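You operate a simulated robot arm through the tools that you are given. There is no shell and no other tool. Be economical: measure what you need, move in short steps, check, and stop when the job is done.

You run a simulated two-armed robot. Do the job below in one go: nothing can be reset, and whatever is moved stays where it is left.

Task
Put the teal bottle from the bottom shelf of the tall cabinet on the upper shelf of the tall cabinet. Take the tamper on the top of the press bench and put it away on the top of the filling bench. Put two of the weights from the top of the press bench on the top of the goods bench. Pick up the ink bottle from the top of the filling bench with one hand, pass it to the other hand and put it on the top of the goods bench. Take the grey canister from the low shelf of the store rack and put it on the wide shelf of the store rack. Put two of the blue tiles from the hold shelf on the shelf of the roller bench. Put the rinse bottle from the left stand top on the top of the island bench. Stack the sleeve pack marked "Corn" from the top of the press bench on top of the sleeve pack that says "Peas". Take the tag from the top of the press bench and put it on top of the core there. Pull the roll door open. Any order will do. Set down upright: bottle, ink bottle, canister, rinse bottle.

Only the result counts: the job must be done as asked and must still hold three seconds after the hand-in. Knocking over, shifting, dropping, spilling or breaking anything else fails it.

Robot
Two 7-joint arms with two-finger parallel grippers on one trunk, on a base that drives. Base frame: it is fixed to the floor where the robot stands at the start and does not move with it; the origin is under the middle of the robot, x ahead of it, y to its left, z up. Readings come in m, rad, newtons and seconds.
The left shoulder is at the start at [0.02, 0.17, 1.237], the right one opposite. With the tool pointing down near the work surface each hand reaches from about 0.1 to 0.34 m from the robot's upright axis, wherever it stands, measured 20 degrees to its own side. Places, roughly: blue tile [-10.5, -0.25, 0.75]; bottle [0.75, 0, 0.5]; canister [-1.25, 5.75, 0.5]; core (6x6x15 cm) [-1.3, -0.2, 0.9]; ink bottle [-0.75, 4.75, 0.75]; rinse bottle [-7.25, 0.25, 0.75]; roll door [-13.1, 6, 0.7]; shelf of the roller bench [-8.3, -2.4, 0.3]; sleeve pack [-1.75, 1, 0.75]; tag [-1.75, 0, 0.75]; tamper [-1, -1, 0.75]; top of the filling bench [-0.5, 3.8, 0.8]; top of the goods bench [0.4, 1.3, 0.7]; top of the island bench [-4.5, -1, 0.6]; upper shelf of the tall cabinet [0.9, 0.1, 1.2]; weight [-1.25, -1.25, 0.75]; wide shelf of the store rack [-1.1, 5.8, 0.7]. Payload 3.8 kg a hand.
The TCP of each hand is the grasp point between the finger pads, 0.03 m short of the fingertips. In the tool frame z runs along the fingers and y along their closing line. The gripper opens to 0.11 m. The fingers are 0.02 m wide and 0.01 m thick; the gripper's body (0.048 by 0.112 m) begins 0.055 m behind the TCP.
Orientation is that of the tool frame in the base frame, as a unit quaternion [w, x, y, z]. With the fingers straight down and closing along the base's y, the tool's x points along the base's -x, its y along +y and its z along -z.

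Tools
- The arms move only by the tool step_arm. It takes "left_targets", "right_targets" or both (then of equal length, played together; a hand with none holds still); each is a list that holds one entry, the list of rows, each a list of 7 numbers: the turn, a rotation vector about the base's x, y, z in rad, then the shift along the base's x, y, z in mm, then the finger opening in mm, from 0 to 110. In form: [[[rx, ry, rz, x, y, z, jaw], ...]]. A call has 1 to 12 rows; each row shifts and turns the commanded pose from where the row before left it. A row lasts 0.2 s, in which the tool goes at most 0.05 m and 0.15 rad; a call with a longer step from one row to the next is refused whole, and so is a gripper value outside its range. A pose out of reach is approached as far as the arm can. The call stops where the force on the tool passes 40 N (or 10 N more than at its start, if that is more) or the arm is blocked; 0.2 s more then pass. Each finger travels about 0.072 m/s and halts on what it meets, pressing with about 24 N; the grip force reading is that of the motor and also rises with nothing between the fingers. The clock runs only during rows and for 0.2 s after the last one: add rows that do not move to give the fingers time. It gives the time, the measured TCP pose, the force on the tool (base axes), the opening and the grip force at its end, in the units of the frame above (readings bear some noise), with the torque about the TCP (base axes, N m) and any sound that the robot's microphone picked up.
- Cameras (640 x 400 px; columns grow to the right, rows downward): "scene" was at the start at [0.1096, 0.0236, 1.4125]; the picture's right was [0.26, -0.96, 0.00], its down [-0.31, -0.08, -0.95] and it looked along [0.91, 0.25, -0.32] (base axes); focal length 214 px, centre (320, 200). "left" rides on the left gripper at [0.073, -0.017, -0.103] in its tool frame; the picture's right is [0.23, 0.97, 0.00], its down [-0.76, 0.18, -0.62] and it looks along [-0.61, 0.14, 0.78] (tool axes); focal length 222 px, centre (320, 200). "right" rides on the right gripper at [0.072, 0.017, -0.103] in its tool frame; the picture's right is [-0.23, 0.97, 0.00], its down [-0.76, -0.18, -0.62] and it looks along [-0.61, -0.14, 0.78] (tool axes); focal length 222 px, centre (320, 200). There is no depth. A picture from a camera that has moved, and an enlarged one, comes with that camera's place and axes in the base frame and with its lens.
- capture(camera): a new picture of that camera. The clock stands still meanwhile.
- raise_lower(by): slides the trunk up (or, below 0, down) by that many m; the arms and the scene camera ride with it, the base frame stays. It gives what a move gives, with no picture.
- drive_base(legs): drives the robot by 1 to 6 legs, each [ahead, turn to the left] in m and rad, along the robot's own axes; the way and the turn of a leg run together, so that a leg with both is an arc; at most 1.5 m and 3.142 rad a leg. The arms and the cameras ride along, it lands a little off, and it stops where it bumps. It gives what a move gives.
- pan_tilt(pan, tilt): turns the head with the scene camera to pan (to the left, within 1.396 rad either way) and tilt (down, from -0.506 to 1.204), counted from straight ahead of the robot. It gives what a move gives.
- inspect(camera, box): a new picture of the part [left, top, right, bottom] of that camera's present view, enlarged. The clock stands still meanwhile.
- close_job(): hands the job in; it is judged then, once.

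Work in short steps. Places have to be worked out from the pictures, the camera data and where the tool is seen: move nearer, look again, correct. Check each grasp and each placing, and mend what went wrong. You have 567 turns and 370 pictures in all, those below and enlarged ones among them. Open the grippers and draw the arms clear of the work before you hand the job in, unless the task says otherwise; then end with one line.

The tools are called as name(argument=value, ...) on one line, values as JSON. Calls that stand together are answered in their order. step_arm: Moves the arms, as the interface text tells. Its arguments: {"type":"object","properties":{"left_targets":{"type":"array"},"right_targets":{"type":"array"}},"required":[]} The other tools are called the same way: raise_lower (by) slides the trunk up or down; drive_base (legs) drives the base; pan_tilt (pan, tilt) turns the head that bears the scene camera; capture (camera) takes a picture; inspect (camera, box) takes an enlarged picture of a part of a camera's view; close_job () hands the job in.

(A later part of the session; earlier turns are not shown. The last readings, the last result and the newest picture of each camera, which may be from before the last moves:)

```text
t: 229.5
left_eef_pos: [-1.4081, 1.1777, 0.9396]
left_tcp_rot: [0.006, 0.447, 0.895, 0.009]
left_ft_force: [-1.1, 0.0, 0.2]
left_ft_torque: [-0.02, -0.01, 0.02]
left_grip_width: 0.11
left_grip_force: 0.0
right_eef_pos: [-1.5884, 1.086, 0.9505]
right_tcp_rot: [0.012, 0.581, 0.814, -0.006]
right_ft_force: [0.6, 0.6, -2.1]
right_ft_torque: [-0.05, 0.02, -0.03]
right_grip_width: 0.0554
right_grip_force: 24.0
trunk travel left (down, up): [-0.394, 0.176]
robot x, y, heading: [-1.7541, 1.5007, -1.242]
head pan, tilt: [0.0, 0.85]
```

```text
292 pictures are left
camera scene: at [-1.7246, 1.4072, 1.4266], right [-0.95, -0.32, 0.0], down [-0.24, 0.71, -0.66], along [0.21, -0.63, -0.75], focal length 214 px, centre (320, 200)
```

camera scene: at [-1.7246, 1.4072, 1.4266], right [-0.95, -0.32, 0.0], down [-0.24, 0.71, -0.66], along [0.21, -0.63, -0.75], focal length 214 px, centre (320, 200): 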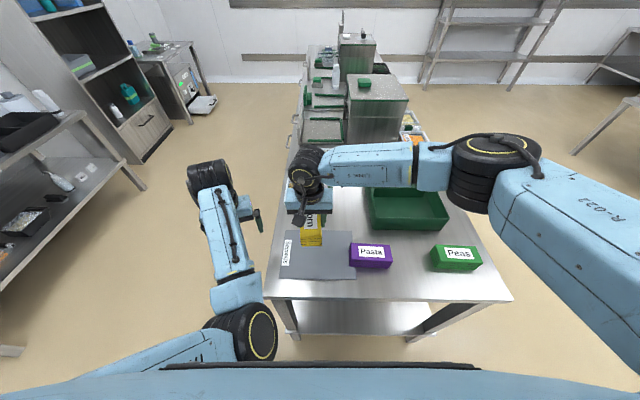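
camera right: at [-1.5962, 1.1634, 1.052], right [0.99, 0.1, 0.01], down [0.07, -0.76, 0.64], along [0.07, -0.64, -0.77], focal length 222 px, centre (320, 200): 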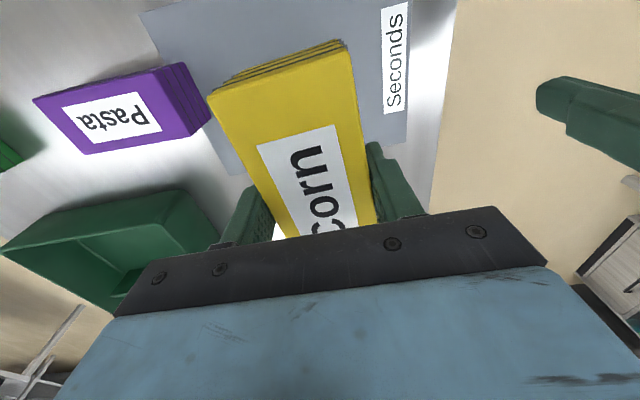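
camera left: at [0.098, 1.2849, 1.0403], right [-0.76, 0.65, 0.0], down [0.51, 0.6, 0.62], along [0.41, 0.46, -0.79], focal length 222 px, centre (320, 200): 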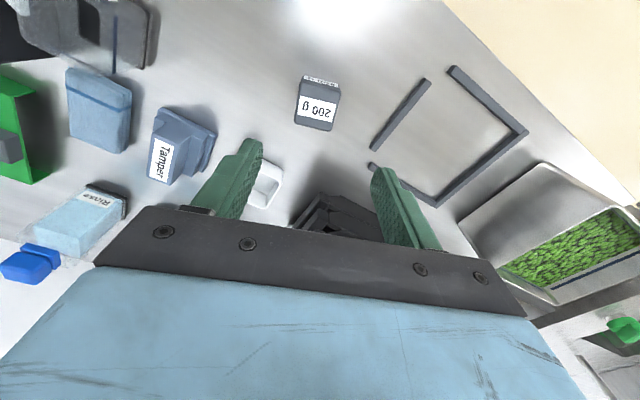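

Corn is held. Peas is about (-2.008,0.991) with its long side across. I raise a bit, then carry Corn over while yawing the hand 90° clockwise to align the packs.

step_arm(right_targets=[[[0, 0, 0, 0, 0, 40, 30], [0, 0, -0.143, -38, -8.6, 0, 30], [0, 0, -0.143, -38, -8.6, 0, 30], [0, 0, -0.143, -38, -8.6, 0, 30], [0, 0, -0.143, -38, -8.6, 0, 30], [0, 0, -0.143, -38, -8.6, 0, 30], [0, 0, -0.143, -38, -8.6, 0, 30], [0, 0, -0.143, -38, -8.6, 0, 30], [0, 0, -0.143, -38, -8.6, 0, 30], [0, 0, -0.143, -38, -8.6, 0, 30], [0, 0, -0.143, -38, -8.6, 0, 30], [0, 0, -0.14, -38, -8.6, 0, 30]]])

capture(camera="right")

capture(camera="scene")

```text
t: 232.1
left_eef_pos: [-1.4084, 1.1775, 0.9402]
left_tcp_rot: [0.006, 0.446, 0.895, 0.008]
left_ft_force: [0.4, 0.6, 0.2]
left_ft_torque: [0.02, 0.03, 0.03]
left_grip_width: 0.11
left_grip_force: 0.0
right_eef_pos: [-2.0041, 0.9903, 0.9883]
right_tcp_rot: [0.004, 0.986, 0.164, -0.011]
right_ft_force: [0.4, 0.2, -2.1]
right_ft_torque: [-0.01, 0.03, -0.01]
right_grip_width: 0.0555
right_grip_force: 23.4
trunk travel left (down, up): [-0.394, 0.176]
robot x, y, heading: [-1.7579, 1.5009, -1.249]
head pan, tilt: [0.0, 0.85]
```

```text
291 pictures are left
camera right: at [-1.9289, 0.9998, 1.0896], right [0.1, -0.99, 0.01], down [-0.76, -0.07, 0.64], along [-0.64, -0.07, -0.77], focal length 222 px, centre (320, 200)
```

right: 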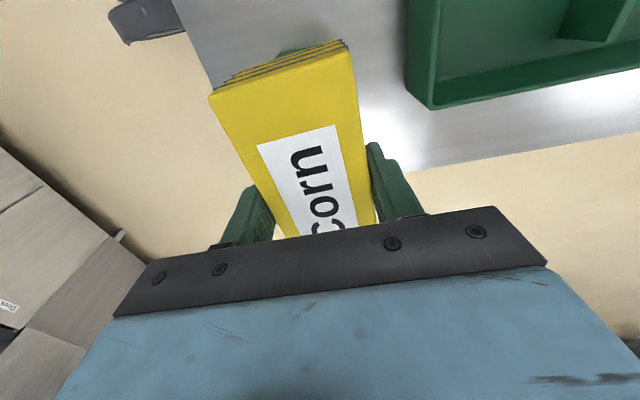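

```text
290 pictures are left
camera scene: at [-1.7254, 1.4071, 1.4266], right [-0.95, -0.32, 0.0], down [-0.24, 0.71, -0.66], along [0.21, -0.63, -0.75], focal length 214 px, centre (320, 200)
```

scene: 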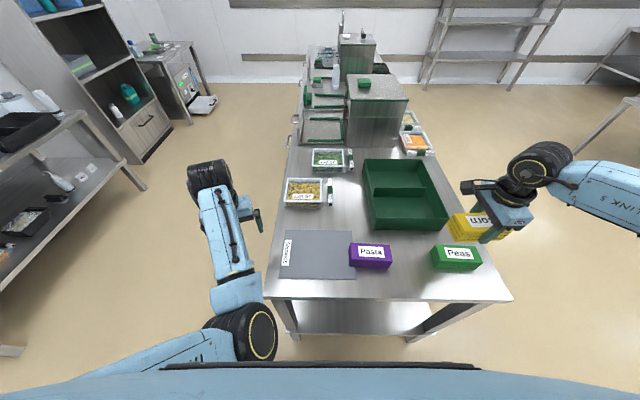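

Corn hovers near Peas and is aligned. I zoom to measure the Peas top face precisely.

inspect(camera="scene", box=[410, 200, 530, 275])

```text
5.33 times, centred on (470, 238) of scene
camera zoom: at [-1.7254, 1.4071, 1.4266], right [-0.95, -0.32, 0.0], down [-0.24, 0.71, -0.66], along [0.21, -0.63, -0.75], focal length 1144 px, centre (-480, 0)
```

zoom: 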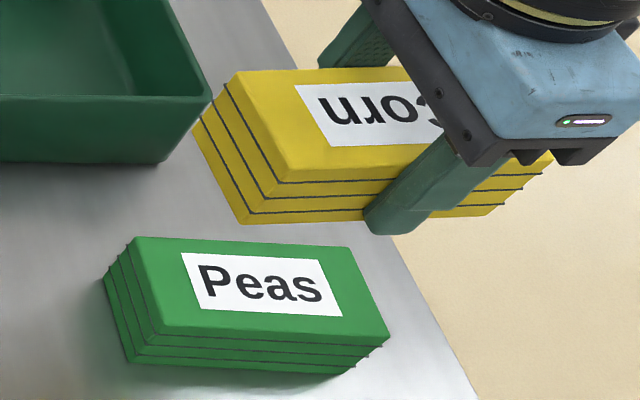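

Peas' top centre works out to about (-2.022,0.983) with a pack height near 30 mm. I shift over, lower to just above, and check.

step_arm(right_targets=[[[0, 0, 0, -18, -8, 0, 30], [0, 0, 0, 0, 0, -40, 30], [0, 0, 0, 0, 0, -40, 30], [0, 0, 0, 0, 0, -22, 30]]])

inspect(camera="scene", box=[410, 200, 530, 275])

```text
t: 233.1
left_eef_pos: [-1.407, 1.177, 0.9403]
left_tcp_rot: [0.005, 0.447, 0.895, 0.009]
left_ft_force: [-0.2, -0.9, 0.4]
left_ft_torque: [-0.01, 0.0, 0.0]
left_grip_width: 0.1102
left_grip_force: 0.0
right_eef_pos: [-2.0233, 0.9818, 0.888]
right_tcp_rot: [0.004, 0.986, 0.165, -0.011]
right_ft_force: [0.9, -0.9, -2.2]
right_ft_torque: [-0.01, 0.01, 0.04]
right_grip_width: 0.0551
right_grip_force: 23.9
trunk travel left (down, up): [-0.394, 0.176]
robot x, y, heading: [-1.7573, 1.5013, -1.249]
head pan, tilt: [0.0, 0.85]
```

```text
5.33 times, centred on (470, 238) of scene
camera zoom: at [-1.7245, 1.4068, 1.4266], right [-0.95, -0.32, 0.0], down [-0.24, 0.71, -0.66], along [0.21, -0.62, -0.75], focal length 1144 px, centre (-480, 0)
```

zoom: 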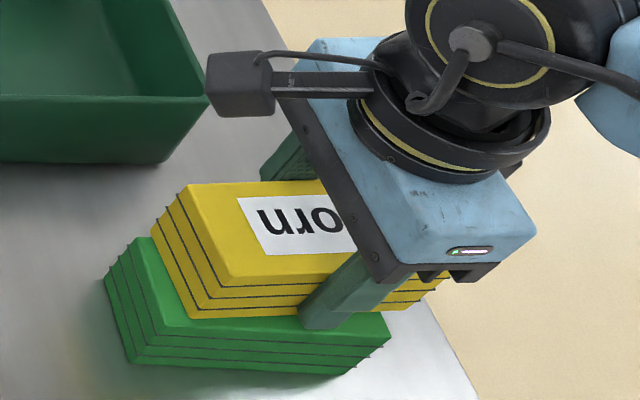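

Corn sits about 14 mm too far right. I correct and lower in small steps until contact.

step_arm(right_targets=[[[0, 0, 0, 13, 1.5, 0, 30], [0, 0, 0, 0, 0, -8, 30], [0, 0, 0, 0, 0, -5, 30], [0, 0, 0, 0, 0, -3, 30]]])

inspect(camera="scene", box=[410, 200, 530, 275])

```text
t: 233.9
left_eef_pos: [-1.407, 1.1786, 0.9402]
left_tcp_rot: [0.006, 0.447, 0.894, 0.01]
left_ft_force: [-0.6, 0.5, 0.3]
left_ft_torque: [-0.01, -0.04, 0.01]
left_grip_width: 0.1099
left_grip_force: 0.0
right_eef_pos: [-2.0105, 0.9838, 0.8803]
right_tcp_rot: [0.006, 0.986, 0.163, -0.011]
right_ft_force: [1.1, 8.3, 15.2]
right_ft_torque: [0.62, 0.3, -0.12]
right_grip_width: 0.0549
right_grip_force: 24.2
trunk travel left (down, up): [-0.394, 0.176]
robot x, y, heading: [-1.7568, 1.5002, -1.244]
head pan, tilt: [0.0, 0.85]
stopped in row 4 (right hand): the force on the tool passed its limit at 45 N (the readings are from after the stop); the commanded pose is now the measured one
```

```text
5.33 times, centred on (470, 238) of scene
camera zoom: at [-1.724, 1.4089, 1.4267], right [-0.95, -0.32, 0.0], down [-0.24, 0.71, -0.66], along [0.21, -0.63, -0.75], focal length 1144 px, centre (-480, 0)
```

zoom: 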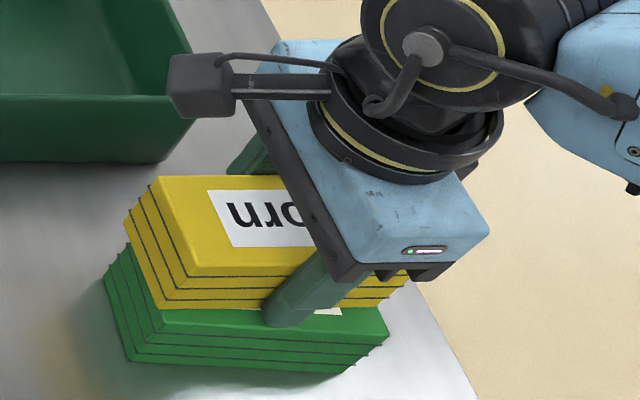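

Contact at 0.880, but Corn sits about 18 mm too far back. I lift 10 mm, shift toward the robot, and touch down again.

step_arm(right_targets=[[[0, 0, 0, 0, 0, 12, 30], [0, 0, 0, 0, 18, 0, 30], [0, 0, 0, 0, 0, -5, 30], [0, 0, 0, 0, 0, -4, 30], [0, 0, 0, 0, 0, -2, 30]]])

inspect(camera="scene", box=[410, 200, 530, 275])

```text
t: 235.1
left_eef_pos: [-1.4066, 1.1763, 0.9398]
left_tcp_rot: [0.006, 0.447, 0.894, 0.008]
left_ft_force: [0.3, -0.6, -0.5]
left_ft_torque: [-0.01, 0.02, -0.03]
left_grip_width: 0.11
left_grip_force: 0.0
right_eef_pos: [-2.0106, 0.9998, 0.8802]
right_tcp_rot: [0.007, 0.986, 0.165, -0.012]
right_ft_force: [-1.0, 1.2, 4.4]
right_ft_torque: [0.23, 0.07, 0.01]
right_grip_width: 0.0547
right_grip_force: 24.0
trunk travel left (down, up): [-0.394, 0.176]
robot x, y, heading: [-1.7567, 1.5031, -1.244]
head pan, tilt: [0.0, 0.85]
```

```text
5.33 times, centred on (470, 238) of scene
camera zoom: at [-1.7245, 1.4077, 1.4267], right [-0.95, -0.32, 0.0], down [-0.24, 0.71, -0.66], along [0.21, -0.63, -0.75], focal length 1144 px, centre (-480, 0)
```

zoom: 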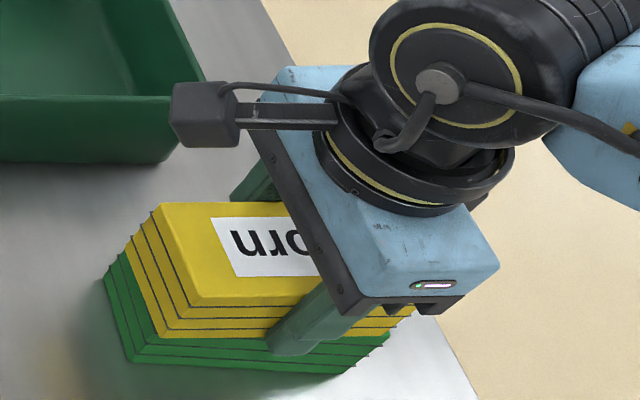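

Now Corn sits squarely on Peas. I open and lift away.

step_arm(right_targets=[[[0, 0, 0, 0, 0, 0, 75], [0, 0, 0, 0, 0, 0, 80], [0, 0, 0, 0, 0, 0, 80], [0, 0, 0, 0, 0, 40, 80], [0, 0, 0, 0, 0, 40, 80], [0, 0, 0, 0, 0, 40, 80], [0, 0, 0, 0, 0, 20, 110]]])

inspect(camera="scene", box=[410, 200, 530, 275])

```text
t: 236.7
left_eef_pos: [-1.4078, 1.1759, 0.9411]
left_tcp_rot: [0.005, 0.447, 0.895, 0.01]
left_ft_force: [0.3, 0.2, -0.3]
left_ft_torque: [-0.03, 0.0, 0.0]
left_grip_width: 0.1098
left_grip_force: 0.0
right_eef_pos: [-2.0109, 1.0013, 1.019]
right_tcp_rot: [0.006, 0.986, 0.164, -0.012]
right_ft_force: [0.3, 0.3, 0.3]
right_ft_torque: [0.02, 0.03, 0.01]
right_grip_width: 0.1101
right_grip_force: 0.1
trunk travel left (down, up): [-0.394, 0.176]
robot x, y, heading: [-1.7537, 1.4996, -1.245]
head pan, tilt: [0.0, 0.85]
```

```text
5.33 times, centred on (470, 238) of scene
camera zoom: at [-1.7246, 1.4071, 1.4266], right [-0.95, -0.32, 0.0], down [-0.24, 0.71, -0.66], along [0.21, -0.63, -0.75], focal length 1144 px, centre (-480, 0)
```

zoom: 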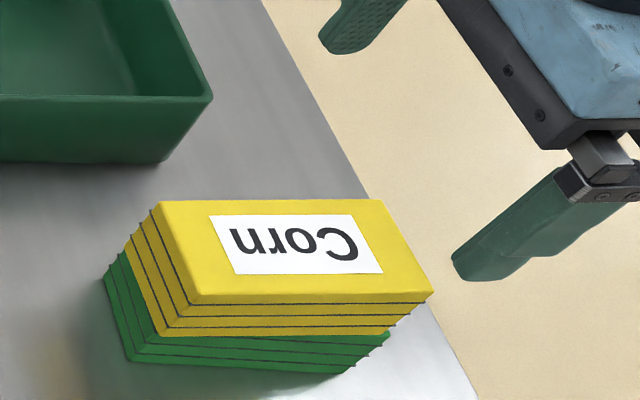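

Corn is stacked on Peas. I return the right hand to its normal yaw and position, raising it clear.

step_arm(right_targets=[[[0, 0, 0.143, 22, 7, 0, 110], [0, 0, 0.143, 22, 7, 0, 110], [0, 0, 0.143, 22, 7, 0, 110], [0, 0, 0.143, 22, 7, 0, 110], [0, 0, 0.143, 22, 7, 0, 110], [0, 0, 0.143, 22, 7, 0, 110], [0, 0, 0.143, 22, 7, 0, 110], [0, 0, 0.143, 22, 7, 0, 110], [0, 0, 0.143, 22, 7, 0, 110], [0, 0, 0.143, 22, 7, 0, 110], [0, 0, 0.14, 22, 7, 0, 110]]])

raise_lower(by=0.15)

drive_base(legs=[[-0.2, 0], [0, -1.6], [0.85, 0], [0, 1.6]])

capture(camera="scene")

```text
t: 239.1
left_eef_pos: [-1.4072, 1.1767, 0.9402]
left_tcp_rot: [0.006, 0.447, 0.894, 0.009]
left_ft_force: [0.9, 0.0, -0.2]
left_ft_torque: [0.0, 0.05, 0.01]
left_grip_width: 0.1101
left_grip_force: 0.1
right_eef_pos: [-1.7677, 1.078, 1.0198]
right_tcp_rot: [0.013, 0.581, 0.814, -0.003]
right_ft_force: [0.1, -0.4, -0.9]
right_ft_torque: [0.02, 0.0, 0.0]
right_grip_width: 0.1099
right_grip_force: 0.1
trunk travel left (down, up): [-0.394, 0.176]
robot x, y, heading: [-1.7541, 1.5019, -1.243]
head pan, tilt: [0.0, 0.85]
```

```text
t: 240.9
left_eef_pos: [-1.4079, 1.1766, 1.0891]
left_tcp_rot: [0.005, 0.447, 0.894, 0.008]
left_ft_force: [-0.3, -0.3, -0.7]
left_ft_torque: [0.03, 0.02, 0.03]
left_grip_width: 0.1099
left_grip_force: 0.2
right_eef_pos: [-1.7692, 1.0775, 1.168]
right_tcp_rot: [0.013, 0.581, 0.814, -0.003]
right_ft_force: [-1.2, -0.5, 0.8]
right_ft_torque: [0.03, 0.03, -0.02]
right_grip_width: 0.11
right_grip_force: 0.1
trunk travel left (down, up): [-0.544, 0.026]
robot x, y, heading: [-1.7563, 1.5029, -1.244]
head pan, tilt: [0.0, 0.85]
```

```text
t: 254.3
left_eef_pos: [-2.2988, 1.1157, 1.089]
left_tcp_rot: [0.005, 0.464, 0.886, 0.009]
left_ft_force: [-0.7, 0.5, -0.6]
left_ft_torque: [-0.01, 0.03, 0.01]
left_grip_width: 0.1099
left_grip_force: 0.2
right_eef_pos: [-2.6634, 1.0313, 1.1674]
right_tcp_rot: [0.013, 0.597, 0.802, -0.004]
right_ft_force: [0.1, -1.1, -0.3]
right_ft_torque: [0.01, -0.01, 0.01]
right_grip_width: 0.11
right_grip_force: 0.0
trunk travel left (down, up): [-0.544, 0.026]
robot x, y, heading: [-2.634, 1.453, -1.283]
head pan, tilt: [0.0, 0.85]
```

```text
284 pictures are left
camera scene: at [-2.6071, 1.358, 1.5766], right [-0.96, -0.28, 0.0], down [-0.21, 0.72, -0.66], along [0.19, -0.63, -0.75], focal length 214 px, centre (320, 200)
```

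scene: 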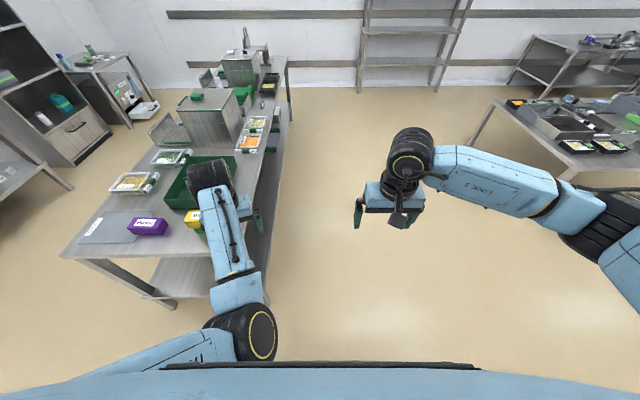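

I move farther from the bench's back side and drive along it, then face the bench near the tag.

drive_base(legs=[[0, -1.56], [0.35, 0], [0, 1.57], [1.5, 0], [0.1, 0], [0, 1.575]])

capture(camera="scene")

```text
t: 275.8
left_eef_pos: [-2.202, 0.1321, 1.0893]
left_tcp_rot: [-0.002, -0.27, 0.963, 0.01]
left_ft_force: [-0.1, 0.5, -0.6]
left_ft_torque: [0.0, 0.0, 0.01]
left_grip_width: 0.1101
left_grip_force: 0.0
right_eef_pos: [-2.139, -0.2383, 1.1685]
right_tcp_rot: [0.012, -0.116, 0.993, 0.006]
right_ft_force: [-0.5, -0.3, 0.2]
right_ft_torque: [-0.02, -0.03, -0.01]
right_grip_width: 0.11
right_grip_force: 0.1
trunk travel left (down, up): [-0.544, 0.026]
robot x, y, heading: [-2.557, -0.1848, 0.231]
head pan, tilt: [0.0, 0.85]
```

```text
283 pictures are left
camera scene: at [-2.4639, -0.161, 1.5766], right [0.23, -0.97, 0.0], down [-0.73, -0.17, -0.66], along [0.64, 0.15, -0.75], focal length 214 px, centre (320, 200)
```

scene: 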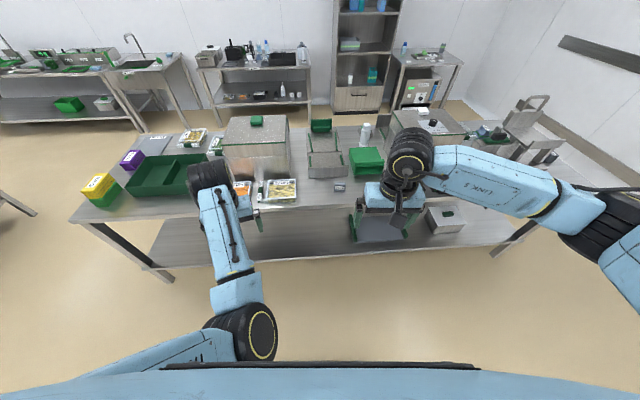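

I see a small grey item near the back edge; I zoom on it.

inspect(camera="scene", box=[280, 110, 440, 210])

```text
4.00 times, centred on (360, 160) of scene
camera zoom: at [-2.4639, -0.161, 1.5766], right [0.23, -0.97, 0.0], down [-0.73, -0.17, -0.66], along [0.64, 0.15, -0.75], focal length 858 px, centre (160, 360)
```

zoom: 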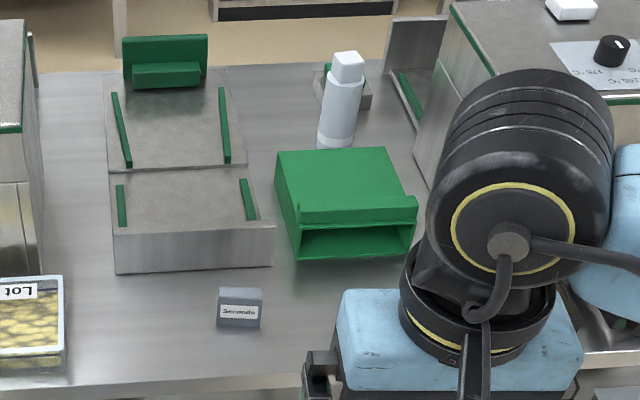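

The grey "Seconds" card at about (-1.72,-0.09) is the tag, and the white post at (-1.30,-0.17) with its top near z 0.95 is the core. I square up and drive to the back edge to grasp the tag with the right hand.

drive_base(legs=[[0, 0.07], [0.45, 0]])

raise_lower(by=-0.17)

capture(camera="right")

capture(camera="scene")

```text
t: 278.9
left_eef_pos: [-1.8057, 0.2854, 1.0898]
left_tcp_rot: [-0.003, -0.303, 0.953, 0.011]
left_ft_force: [0.8, -0.7, -1.0]
left_ft_torque: [-0.04, 0.02, 0.02]
left_grip_width: 0.1098
left_grip_force: 0.1
right_eef_pos: [-1.7175, -0.0785, 1.1689]
right_tcp_rot: [0.011, -0.151, 0.988, 0.005]
right_ft_force: [0.6, 0.0, -0.3]
right_ft_torque: [0.0, 0.03, -0.01]
right_grip_width: 0.1099
right_grip_force: 0.1
trunk travel left (down, up): [-0.544, 0.026]
robot x, y, heading: [-2.138, -0.0543, 0.303]
head pan, tilt: [0.0, 0.85]
```

```text
t: 280.8
left_eef_pos: [-1.8067, 0.2858, 0.9192]
left_tcp_rot: [-0.002, -0.304, 0.953, 0.011]
left_ft_force: [-0.2, 0.1, -0.9]
left_ft_torque: [0.01, 0.01, -0.01]
left_grip_width: 0.1099
left_grip_force: 0.0
right_eef_pos: [-1.717, -0.078, 0.9979]
right_tcp_rot: [0.012, -0.152, 0.988, 0.005]
right_ft_force: [-0.6, 0.2, -0.8]
right_ft_torque: [0.0, 0.02, 0.02]
right_grip_width: 0.1101
right_grip_force: 0.0
trunk travel left (down, up): [-0.374, 0.196]
robot x, y, heading: [-2.143, -0.0514, 0.297]
head pan, tilt: [0.0, 0.85]
```

```text
281 pictures are left
camera right: at [-1.7934, -0.0852, 1.1], right [-0.07, 1.0, 0.01], down [0.77, 0.05, 0.64], along [0.64, 0.06, -0.77], focal length 222 px, centre (320, 200)
```

right: 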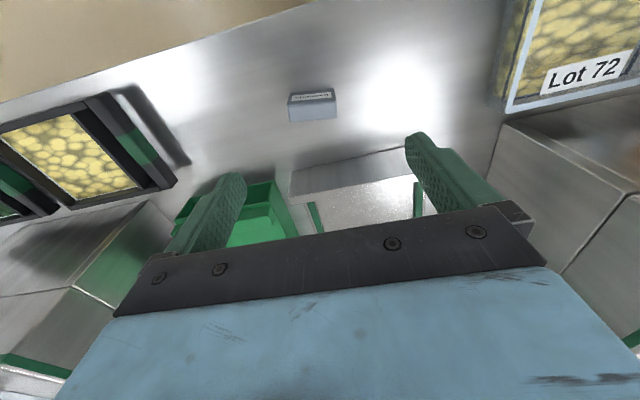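

```text
280 pictures are left
camera scene: at [-2.0475, -0.0253, 1.4067], right [0.3, -0.96, 0.0], down [-0.72, -0.22, -0.66], along [0.63, 0.2, -0.75], focal length 214 px, centre (320, 200)
```

scene: 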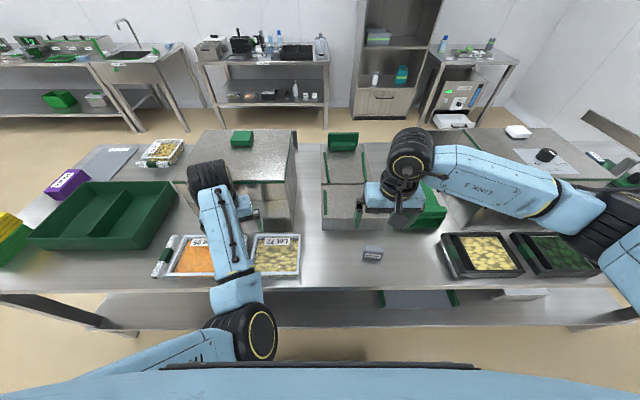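

The tag is at about (-1.707,-0.084), just under the right hand. I shift 10 mm, descend to 0.838 and look.

step_arm(right_targets=[[[0, 0, 0, 9, -6, -40, 110], [0, 0, 0, 0, 0, -40, 110], [0, 0, 0, 0, 0, -40, 110], [0, 0, 0, 0, 0, -25, 110], [0, 0, 0, 0, 0, -15, 110]]])

capture(camera="right")

```text
t: 282.0
left_eef_pos: [-1.8062, 0.284, 0.9195]
left_tcp_rot: [-0.003, -0.304, 0.953, 0.011]
left_ft_force: [-1.1, 0.1, 0.4]
left_ft_torque: [-0.03, -0.01, -0.01]
left_grip_width: 0.1098
left_grip_force: 0.0
right_eef_pos: [-1.7059, -0.0845, 0.8378]
right_tcp_rot: [0.011, -0.151, 0.988, 0.006]
right_ft_force: [0.5, -0.1, 0.0]
right_ft_torque: [0.02, -0.03, 0.04]
right_grip_width: 0.1099
right_grip_force: 0.0
trunk travel left (down, up): [-0.374, 0.196]
robot x, y, heading: [-2.1404, -0.0574, 0.302]
head pan, tilt: [0.0, 0.85]
```

```text
279 pictures are left
camera right: at [-1.7828, -0.0909, 0.9384], right [-0.08, 1.0, 0.01], down [0.77, 0.05, 0.64], along [0.64, 0.06, -0.77], focal length 222 px, centre (320, 200)
```

right: 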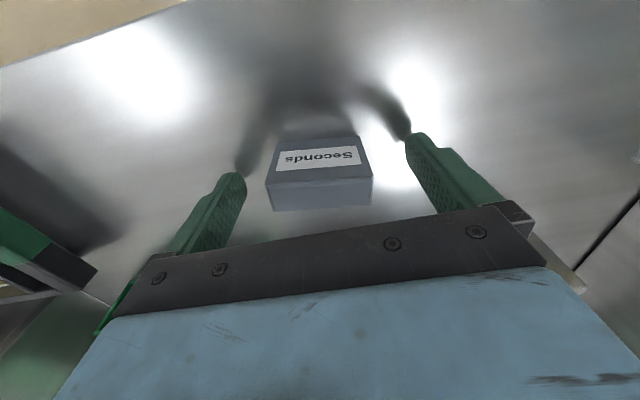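

The tag is centred between the pads. I close and lift.

step_arm(right_targets=[[[0, 0, 0, -3, -1, 0, 70], [0, 0, 0, 0, 0, 0, 30], [0, 0, 0, 0, 0, 0, 30], [0, 0, 0, 0, 0, 0, 30], [0, 0, 0, 0, 0, 0, 30], [0, 0, 0, 0, 0, 40, 30], [0, 0, 0, 0, 0, 40, 30]]])

capture(camera="right")

```text
t: 283.6
left_eef_pos: [-1.8052, 0.2849, 0.9191]
left_tcp_rot: [-0.003, -0.304, 0.953, 0.011]
left_ft_force: [0.1, 0.1, -0.6]
left_ft_torque: [0.0, 0.01, 0.04]
left_grip_width: 0.1099
left_grip_force: 0.1
right_eef_pos: [-1.7109, -0.0863, 0.9194]
right_tcp_rot: [0.011, -0.15, 0.989, 0.007]
right_ft_force: [-0.1, -0.6, -0.8]
right_ft_torque: [-0.01, 0.0, 0.03]
right_grip_width: 0.0549
right_grip_force: 23.9
trunk travel left (down, up): [-0.374, 0.196]
robot x, y, heading: [-2.1413, -0.0511, 0.3]
head pan, tilt: [0.0, 0.85]
```

```text
278 pictures are left
camera right: at [-1.7871, -0.0931, 1.0208], right [-0.07, 1.0, 0.01], down [0.77, 0.05, 0.64], along [0.64, 0.06, -0.77], focal length 222 px, centre (320, 200)
```

right: 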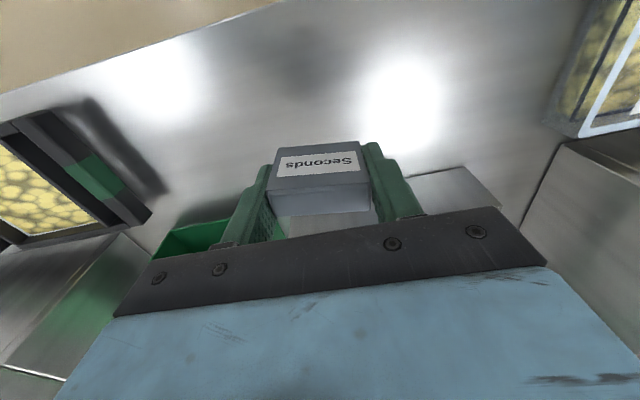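

The tag is held (55 mm). I raise the trunk and drive around the right end of the bench back to its front.

raise_lower(by=0.19)

drive_base(legs=[[-0.42, 0], [0, 1.57], [1.5, 0], [0.08, 0], [0, -1.57], [1.5, 0]])

drive_base(legs=[[0.57, 0], [0, -1.57], [1.5, 0], [0.6, 0], [0, -1.57]])

capture(camera="scene")

```text
t: 285.7
left_eef_pos: [-1.8054, 0.2848, 1.1102]
left_tcp_rot: [-0.003, -0.304, 0.952, 0.01]
left_ft_force: [-0.2, 0.5, -0.5]
left_ft_torque: [0.01, 0.04, 0.02]
left_grip_width: 0.11
left_grip_force: 0.0
right_eef_pos: [-1.711, -0.0858, 1.1096]
right_tcp_rot: [0.011, -0.152, 0.988, 0.007]
right_ft_force: [0.0, -0.9, 0.0]
right_ft_torque: [0.0, 0.02, 0.03]
right_grip_width: 0.0549
right_grip_force: 24.2
trunk travel left (down, up): [-0.564, 0.006]
robot x, y, heading: [-2.1376, -0.0562, 0.304]
head pan, tilt: [0.0, 0.85]
```

```text
t: 310.7
left_eef_pos: [-1.3411, 2.1627, 1.1103]
left_tcp_rot: [-0.002, -0.323, 0.946, 0.01]
left_ft_force: [0.1, -0.1, 0.2]
left_ft_torque: [0.01, 0.0, 0.01]
left_grip_width: 0.1102
left_grip_force: 0.1
right_eef_pos: [-1.2315, 1.7948, 1.1096]
right_tcp_rot: [0.011, -0.17, 0.985, 0.006]
right_ft_force: [0.2, 0.1, -1.0]
right_ft_torque: [0.01, 0.03, -0.05]
right_grip_width: 0.0539
right_grip_force: 23.8
trunk travel left (down, up): [-0.564, 0.006]
robot x, y, heading: [-1.6612, 1.8103, 0.334]
head pan, tilt: [0.0, 0.85]
```

```text
t: 331.8
left_eef_pos: [-0.7209, -0.3532, 1.1108]
left_tcp_rot: [0.009, 0.943, 0.333, 0.001]
left_ft_force: [-0.2, 0.3, 0.3]
left_ft_torque: [0.02, 0.02, 0.01]
left_grip_width: 0.1097
left_grip_force: 0.1
right_eef_pos: [-0.8398, 0.0122, 1.109]
right_tcp_rot: [0.007, 0.983, 0.182, -0.011]
right_ft_force: [0.1, 0.3, -0.7]
right_ft_torque: [-0.02, -0.02, 0.02]
right_grip_width: 0.0534
right_grip_force: 24.2
trunk travel left (down, up): [-0.564, 0.006]
robot x, y, heading: [-0.4068, 0.0044, -2.78]
head pan, tilt: [0.0, 0.85]
```

```text
277 pictures are left
camera scene: at [-0.5012, -0.0307, 1.5966], right [-0.35, 0.94, 0.0], down [0.7, 0.27, -0.66], along [-0.62, -0.23, -0.75], focal length 214 px, centre (320, 200)
```

scene: 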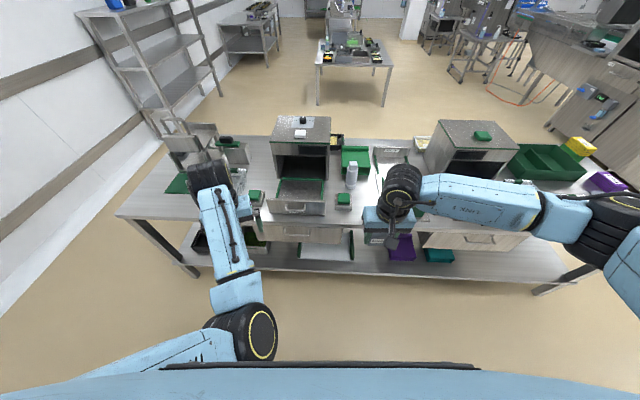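

The tag is still gripped and the core is ahead at about (-1.305,-0.165). I straighten and drive up to the front edge.

drive_base(legs=[[0, -0.06], [0.41, 0]])

capture(camera="scene")

capture(camera="right")

```text
t: 334.8
left_eef_pos: [-1.1387, -0.4573, 1.1104]
left_tcp_rot: [0.01, 0.953, 0.304, 0.003]
left_ft_force: [0.7, -0.1, 0.9]
left_ft_torque: [0.0, -0.02, 0.03]
left_grip_width: 0.1097
left_grip_force: 0.1
right_eef_pos: [-1.2352, -0.0856, 1.1086]
right_tcp_rot: [0.006, 0.988, 0.151, -0.012]
right_ft_force: [-0.3, -0.4, 0.0]
right_ft_torque: [-0.01, -0.01, 0.0]
right_grip_width: 0.0535
right_grip_force: 23.8
trunk travel left (down, up): [-0.564, 0.006]
robot x, y, heading: [-0.8047, -0.119, -2.84]
head pan, tilt: [0.0, 0.85]
```

```text
276 pictures are left
camera scene: at [-0.9008, -0.1485, 1.5966], right [-0.3, 0.96, 0.0], down [0.72, 0.22, -0.66], along [-0.63, -0.2, -0.75], focal length 214 px, centre (320, 200)
```

scene: 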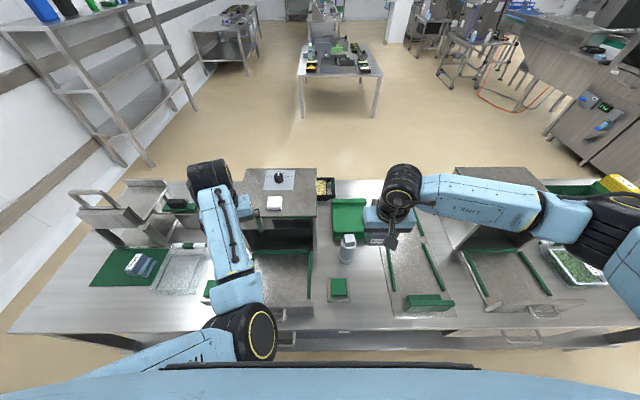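

```text
275 pictures are left
camera right: at [-1.1585, -0.0779, 1.2104], right [0.07, -1.0, 0.01], down [-0.77, -0.05, 0.64], along [-0.64, -0.06, -0.77], focal length 222 px, centre (320, 200)
```

right: 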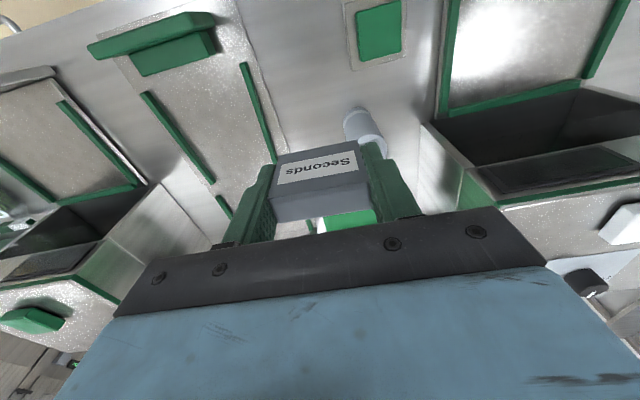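

I zoom on the core to see its top.

inspect(camera="scene", box=[300, 180, 428, 260])

```text
5.00 times, centred on (364, 220) of scene
camera zoom: at [-0.9008, -0.1485, 1.5966], right [-0.3, 0.96, 0.0], down [0.72, 0.22, -0.66], along [-0.63, -0.2, -0.75], focal length 1072 px, centre (100, 100)
```

zoom: 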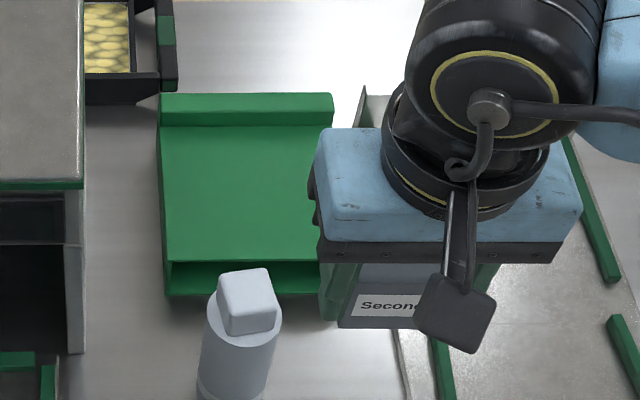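

The core's cap top is about 33 mm square at (-1.304,-0.172), z≈0.95. I move the tag above it and lower to about 20 mm above.

step_arm(right_targets=[[[0, 0, 0, -32, -28, 0, 30], [0, 0, 0, -32, -28, 0, 30], [0, 0, 0, 0, -28, 0, 30], [0, 0, 0, 0, 0, -40, 30], [0, 0, 0, 0, 0, -40, 30], [0, 0, 0, 0, 0, -20, 30]]])

inspect(camera="scene", box=[300, 180, 428, 260])

capture(camera="right")

```text
t: 336.2
left_eef_pos: [-1.1382, -0.4581, 1.1097]
left_tcp_rot: [0.01, 0.953, 0.304, 0.001]
left_ft_force: [0.3, 0.3, 1.1]
left_ft_torque: [-0.02, -0.01, 0.0]
left_grip_width: 0.1099
left_grip_force: 0.0
right_eef_pos: [-1.2973, -0.1697, 1.0088]
right_tcp_rot: [0.007, 0.988, 0.152, -0.012]
right_ft_force: [-0.6, 0.7, -1.0]
right_ft_torque: [0.01, -0.02, 0.01]
right_grip_width: 0.0534
right_grip_force: 24.7
trunk travel left (down, up): [-0.564, 0.006]
robot x, y, heading: [-0.8054, -0.1163, -2.843]
head pan, tilt: [0.0, 0.85]
```

```text
5.00 times, centred on (364, 220) of scene
camera zoom: at [-0.9005, -0.1484, 1.5966], right [-0.3, 0.96, 0.0], down [0.72, 0.22, -0.66], along [-0.63, -0.2, -0.75], focal length 1072 px, centre (100, 100)
```

zoom: 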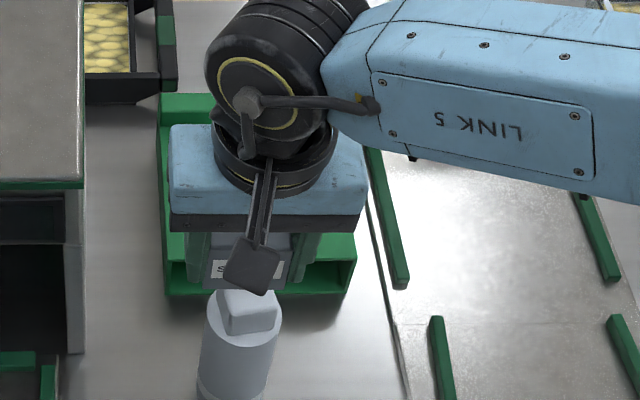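

```text
272 pictures are left
camera right: at [-1.2216, -0.1623, 1.1109], right [0.07, -1.0, 0.01], down [-0.77, -0.05, 0.64], along [-0.64, -0.06, -0.77], focal length 222 px, centre (320, 200)
```

right: 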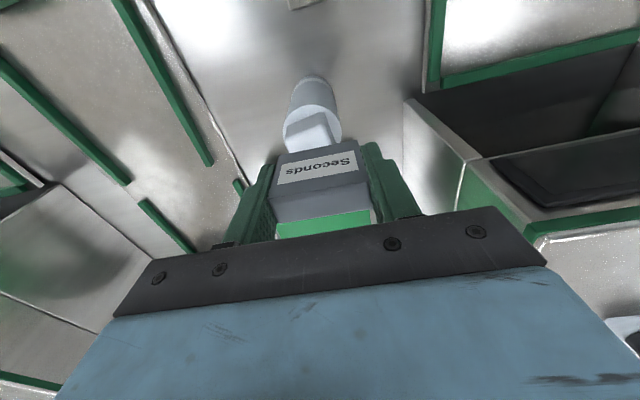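

The two views put the cap centre near (-1.298,-0.166). I shift 5 mm accordingly and lower in small steps until contact.

step_arm(right_targets=[[[0, 0, 0, 4.5, 5, 0, 30], [0, 0, 0, 0, 0, -10, 30], [0, 0, 0, 0, 0, -4, 30], [0, 0, 0, 0, 0, -3, 30]]])

capture(camera="right")

```text
t: 337.2
left_eef_pos: [-1.1392, -0.457, 1.11]
left_tcp_rot: [0.01, 0.953, 0.304, 0.002]
left_ft_force: [0.0, -0.2, 0.4]
left_ft_torque: [0.0, 0.01, -0.03]
left_grip_width: 0.11
left_grip_force: 0.2
right_eef_pos: [-1.2947, -0.1649, 0.9926]
right_tcp_rot: [0.006, 0.988, 0.151, -0.011]
right_ft_force: [0.1, 0.1, -0.1]
right_ft_torque: [0.0, 0.01, -0.01]
right_grip_width: 0.0535
right_grip_force: 23.7
trunk travel left (down, up): [-0.564, 0.006]
robot x, y, heading: [-0.8038, -0.1209, -2.843]
head pan, tilt: [0.0, 0.85]
```

```text
271 pictures are left
camera right: at [-1.2178, -0.1569, 1.0938], right [0.07, -1.0, 0.01], down [-0.77, -0.05, 0.64], along [-0.64, -0.06, -0.77], focal length 222 px, centre (320, 200)
```

right: 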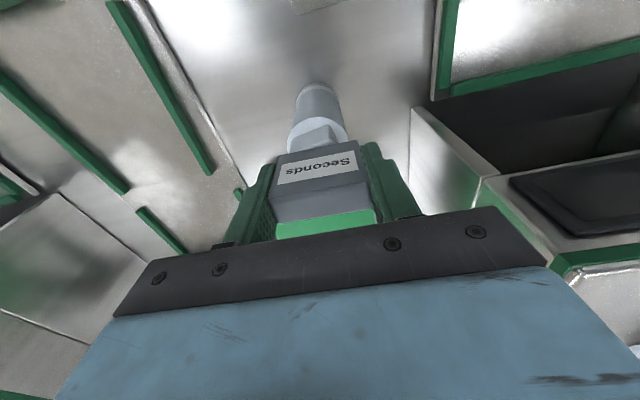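

Not touching yet. I continue down in 2 mm steps.

step_arm(right_targets=[[[0, 0, 0, 0, 0, -2, 30], [0, 0, 0, 0, 0, -2, 30], [0, 0, 0, 0, 0, -2, 30]]])

```text
t: 338.0
left_eef_pos: [-1.1383, -0.457, 1.1096]
left_tcp_rot: [0.01, 0.952, 0.305, 0.002]
left_ft_force: [-0.4, -1.2, 0.4]
left_ft_torque: [-0.01, 0.01, 0.0]
left_grip_width: 0.1098
left_grip_force: 0.1
right_eef_pos: [-1.2938, -0.1646, 0.9862]
right_tcp_rot: [0.007, 0.988, 0.151, -0.012]
right_ft_force: [-0.7, 0.0, 0.7]
right_ft_torque: [0.03, 0.03, 0.0]
right_grip_width: 0.0534
right_grip_force: 24.3
trunk travel left (down, up): [-0.564, 0.006]
robot x, y, heading: [-0.8067, -0.1186, -2.842]
head pan, tilt: [0.0, 0.85]
```

step_arm(right_targets=[[[0, 0, 0, 0, 0, -2, 30], [0, 0, 0, 0, 0, -2, 30]]])

capture(camera="right")

```text
t: 338.6
left_eef_pos: [-1.1372, -0.4567, 1.1107]
left_tcp_rot: [0.01, 0.953, 0.304, 0.0]
left_ft_force: [0.9, 0.4, 0.2]
left_ft_torque: [0.0, 0.03, 0.02]
left_grip_width: 0.11
left_grip_force: 0.0
right_eef_pos: [-1.2938, -0.1639, 0.9856]
right_tcp_rot: [0.007, 0.988, 0.151, -0.015]
right_ft_force: [3.1, 4.8, 29.5]
right_ft_torque: [0.4, -0.01, -0.05]
right_grip_width: 0.0535
right_grip_force: 24.1
trunk travel left (down, up): [-0.564, 0.006]
robot x, y, heading: [-0.8018, -0.116, -2.841]
head pan, tilt: [0.0, 0.85]
```

```text
270 pictures are left
camera right: at [-1.217, -0.1568, 1.0866], right [0.07, -1.0, 0.02], down [-0.76, -0.05, 0.64], along [-0.64, -0.06, -0.76], focal length 222 px, centre (320, 200)
```

right: 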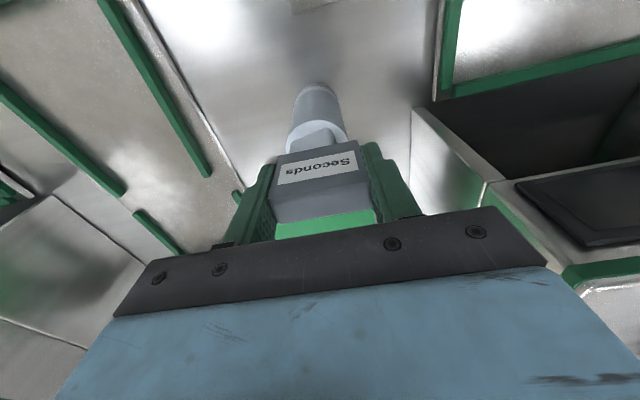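

Contact at 0.986 (cap top 0.948), but the tag sits about 8–10 mm too far back on the cap. I lift, shift toward the robot, and set down again.

step_arm(right_targets=[[[0, 0, 0, 0, 0, 6, 30], [0, 0, 0, 8, 4, 0, 30], [0, 0, 0, 0, 0, -2, 30], [0, 0, 0, 0, 0, -2, 30]]])

inspect(camera="right", box=[240, 60, 400, 260])

inspect(camera="scene", box=[320, 200, 384, 260])

```text
t: 339.6
left_eef_pos: [-1.1384, -0.4571, 1.1106]
left_tcp_rot: [0.009, 0.953, 0.304, 0.001]
left_ft_force: [0.2, -0.1, 0.0]
left_ft_torque: [-0.03, -0.01, -0.01]
left_grip_width: 0.1099
left_grip_force: 0.1
right_eef_pos: [-1.2858, -0.1616, 0.9872]
right_tcp_rot: [0.008, 0.988, 0.152, -0.013]
right_ft_force: [-2.0, -0.2, 14.0]
right_ft_torque: [-0.07, 0.21, 0.0]
right_grip_width: 0.0534
right_grip_force: 24.0
trunk travel left (down, up): [-0.564, 0.006]
robot x, y, heading: [-0.8012, -0.1177, -2.842]
head pan, tilt: [0.0, 0.85]
```

```text
2.00 times, centred on (320, 160) of right
camera zoom: at [-1.2102, -0.1535, 1.0876], right [0.07, -1.0, 0.02], down [-0.76, -0.05, 0.64], along [-0.64, -0.06, -0.77], focal length 444 px, centre (320, 280)
```

zoom: 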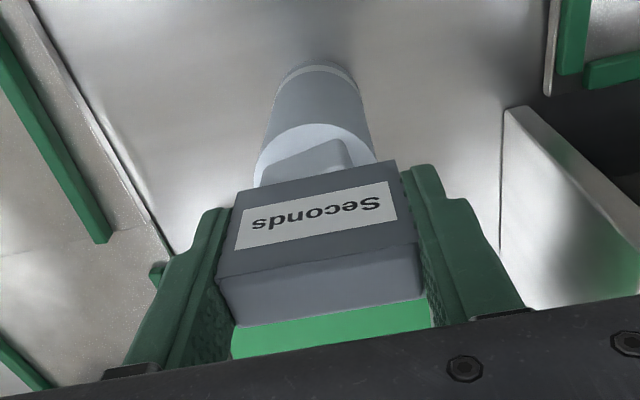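

```text
6.67 times, centred on (352, 230) of scene
camera zoom: at [-0.8991, -0.1483, 1.5968], right [-0.3, 0.96, 0.0], down [0.72, 0.22, -0.66], along [-0.63, -0.2, -0.75], focal length 1430 px, centre (107, 0)
```

zoom: 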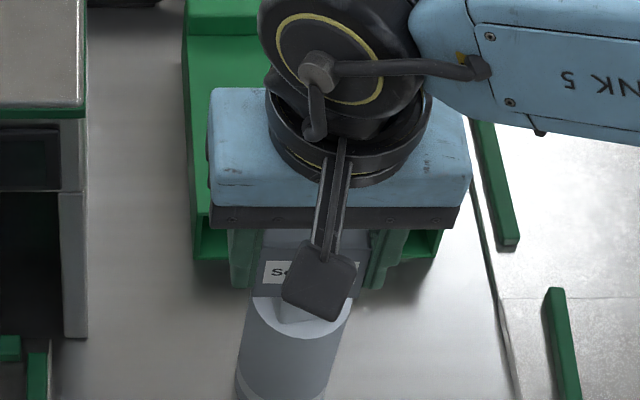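

The tag's front edge now lines up with the cap's front, so it is centred. I relieve the press, open and lift straight up.

step_arm(right_targets=[[[0, 0, 0, 0, 0, 1, 30], [0, 0, 0, 0, 0, 0, 45], [0, 0, 0, 0, 0, 0, 65], [0, 0, 0, 0, 0, 0, 80], [0, 0, 0, 0, 0, 0, 80], [0, 0, 0, 0, 0, 30, 80], [0, 0, 0, 0, 0, 40, 80], [0, 0, 0, 0, 0, 40, 80]]])

inspect(camera="right", box=[240, 40, 400, 240])

inspect(camera="scene", box=[300, 180, 428, 260])

```text
t: 341.4
left_eef_pos: [-1.139, -0.4571, 1.1102]
left_tcp_rot: [0.011, 0.953, 0.304, 0.002]
left_ft_force: [-0.4, 1.3, -0.2]
left_ft_torque: [0.0, 0.0, -0.01]
left_grip_width: 0.1103
left_grip_force: 0.1
right_eef_pos: [-1.2851, -0.1589, 1.0967]
right_tcp_rot: [0.006, 0.988, 0.152, -0.011]
right_ft_force: [0.0, 0.0, -0.7]
right_ft_torque: [0.0, -0.01, -0.01]
right_grip_width: 0.0802
right_grip_force: 0.0
trunk travel left (down, up): [-0.564, 0.006]
robot x, y, heading: [-0.8028, -0.116, -2.841]
head pan, tilt: [0.0, 0.85]
```

```text
2.00 times, centred on (320, 140) of right
camera zoom: at [-1.2092, -0.1517, 1.1977], right [0.08, -1.0, 0.01], down [-0.77, -0.05, 0.64], along [-0.64, -0.06, -0.77], focal length 444 px, centre (320, 320)
```

zoom: 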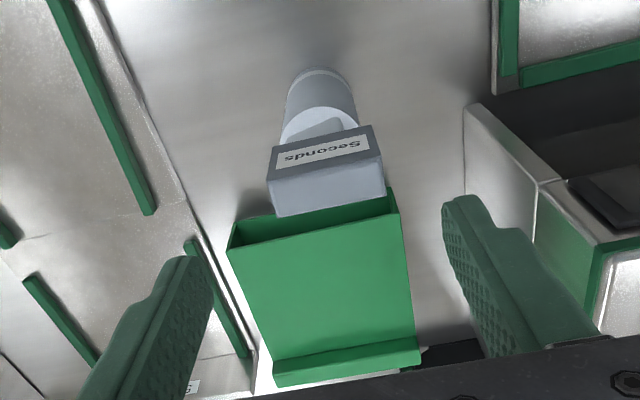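

```text
5.00 times, centred on (364, 220) of scene
camera zoom: at [-0.9002, -0.1484, 1.5966], right [-0.3, 0.96, 0.0], down [0.72, 0.22, -0.66], along [-0.63, -0.2, -0.75], focal length 1072 px, centre (100, 100)
```

zoom: 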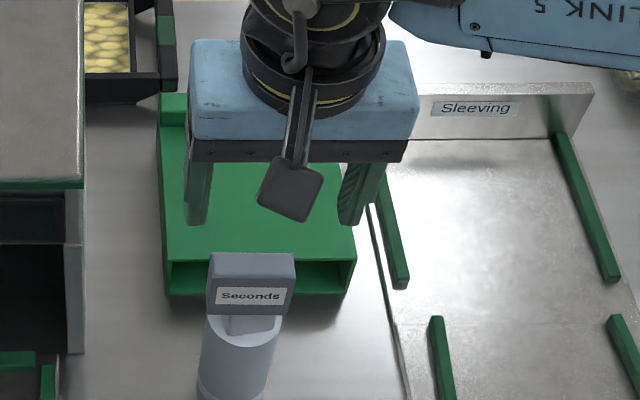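

The tag rests on the core. Next the tamper on the green mat: I back off, shift 0.52 m left along the bench and return to its front.

drive_base(legs=[[-0.35, 0], [0, 1.57], [0.52, 0], [0, -1.57]])

capture(camera="scene")

```text
t: 353.9
left_eef_pos: [-0.667, -0.8491, 1.1096]
left_tcp_rot: [0.01, 0.957, 0.291, 0.001]
left_ft_force: [0.0, -0.4, 0.3]
left_ft_torque: [0.0, 0.05, -0.03]
left_grip_width: 0.11
left_grip_force: 0.1
right_eef_pos: [-0.8057, -0.5485, 1.0948]
right_tcp_rot: [0.006, 0.99, 0.138, -0.012]
right_ft_force: [0.2, 0.5, 0.3]
right_ft_torque: [0.02, -0.01, 0.02]
right_grip_width: 0.0803
right_grip_force: 0.1
trunk travel left (down, up): [-0.564, 0.006]
robot x, y, heading: [-0.3215, -0.5226, -2.874]
head pan, tilt: [0.0, 0.85]
```

```text
265 pictures are left
camera scene: at [-0.42, -0.548, 1.5966], right [-0.27, 0.96, 0.0], down [0.72, 0.2, -0.66], along [-0.64, -0.18, -0.75], focal length 214 px, centre (320, 200)
```

scene: 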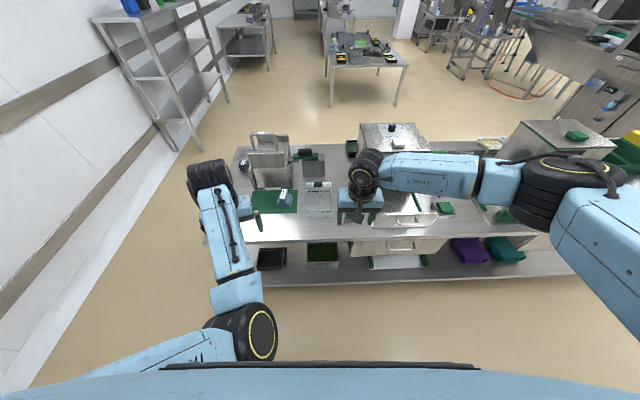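

The tamper is 0.79 m ahead and 0.16 m left, on the mat. I drive 0.36 m forward and lower for the left-hand view.

drive_base(legs=[[0.36, 0.03]])

raise_lower(by=-0.15)

capture(camera="left")

capture(camera="scene")

```text
t: 356.3
left_eef_pos: [-1.0089, -0.9605, 1.1096]
left_tcp_rot: [0.01, 0.953, 0.303, 0.001]
left_ft_force: [-0.4, -0.7, 1.5]
left_ft_torque: [-0.02, -0.02, -0.01]
left_grip_width: 0.11
left_grip_force: 0.0
right_eef_pos: [-1.1551, -0.6621, 1.0956]
right_tcp_rot: [0.006, 0.989, 0.148, -0.011]
right_ft_force: [0.1, 0.3, 0.1]
right_ft_torque: [0.02, -0.04, 0.01]
right_grip_width: 0.0801
right_grip_force: 0.0
trunk travel left (down, up): [-0.564, 0.006]
robot x, y, heading: [-0.6686, -0.6227, -2.845]
head pan, tilt: [0.0, 0.85]
```

```text
t: 358.0
left_eef_pos: [-1.0099, -0.9606, 0.9608]
left_tcp_rot: [0.01, 0.953, 0.302, 0.001]
left_ft_force: [0.0, 1.0, -0.5]
left_ft_torque: [0.02, 0.0, 0.02]
left_grip_width: 0.1099
left_grip_force: 0.1
right_eef_pos: [-1.1541, -0.661, 0.9469]
right_tcp_rot: [0.006, 0.989, 0.15, -0.011]
right_ft_force: [0.3, 0.5, -0.3]
right_ft_torque: [0.0, -0.01, 0.01]
right_grip_width: 0.0801
right_grip_force: 0.0
trunk travel left (down, up): [-0.414, 0.156]
robot x, y, heading: [-0.6746, -0.6242, -2.845]
head pan, tilt: [0.0, 0.85]
```

```text
264 pictures are left
camera left: at [-0.9607, -0.9038, 1.0638], right [0.75, -0.67, 0.02], down [-0.53, -0.57, 0.63], along [-0.41, -0.48, -0.78], focal length 222 px, centre (320, 200)
```

left: 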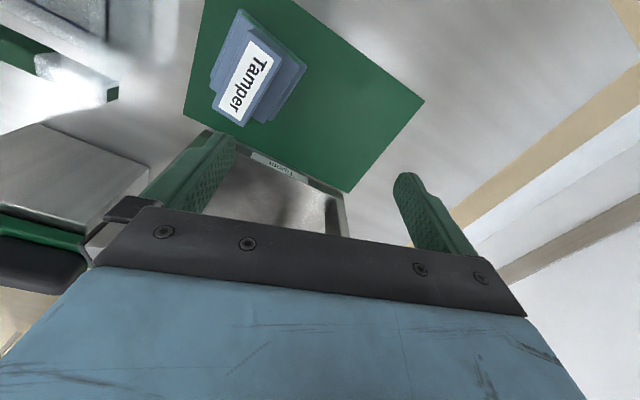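

```text
263 pictures are left
camera scene: at [-0.7697, -0.6526, 1.4467], right [-0.29, 0.96, 0.0], down [0.72, 0.22, -0.66], along [-0.63, -0.19, -0.75], focal length 214 px, centre (320, 200)
```

scene: 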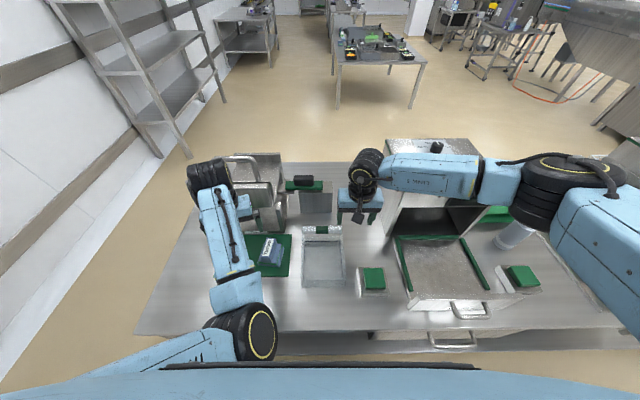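

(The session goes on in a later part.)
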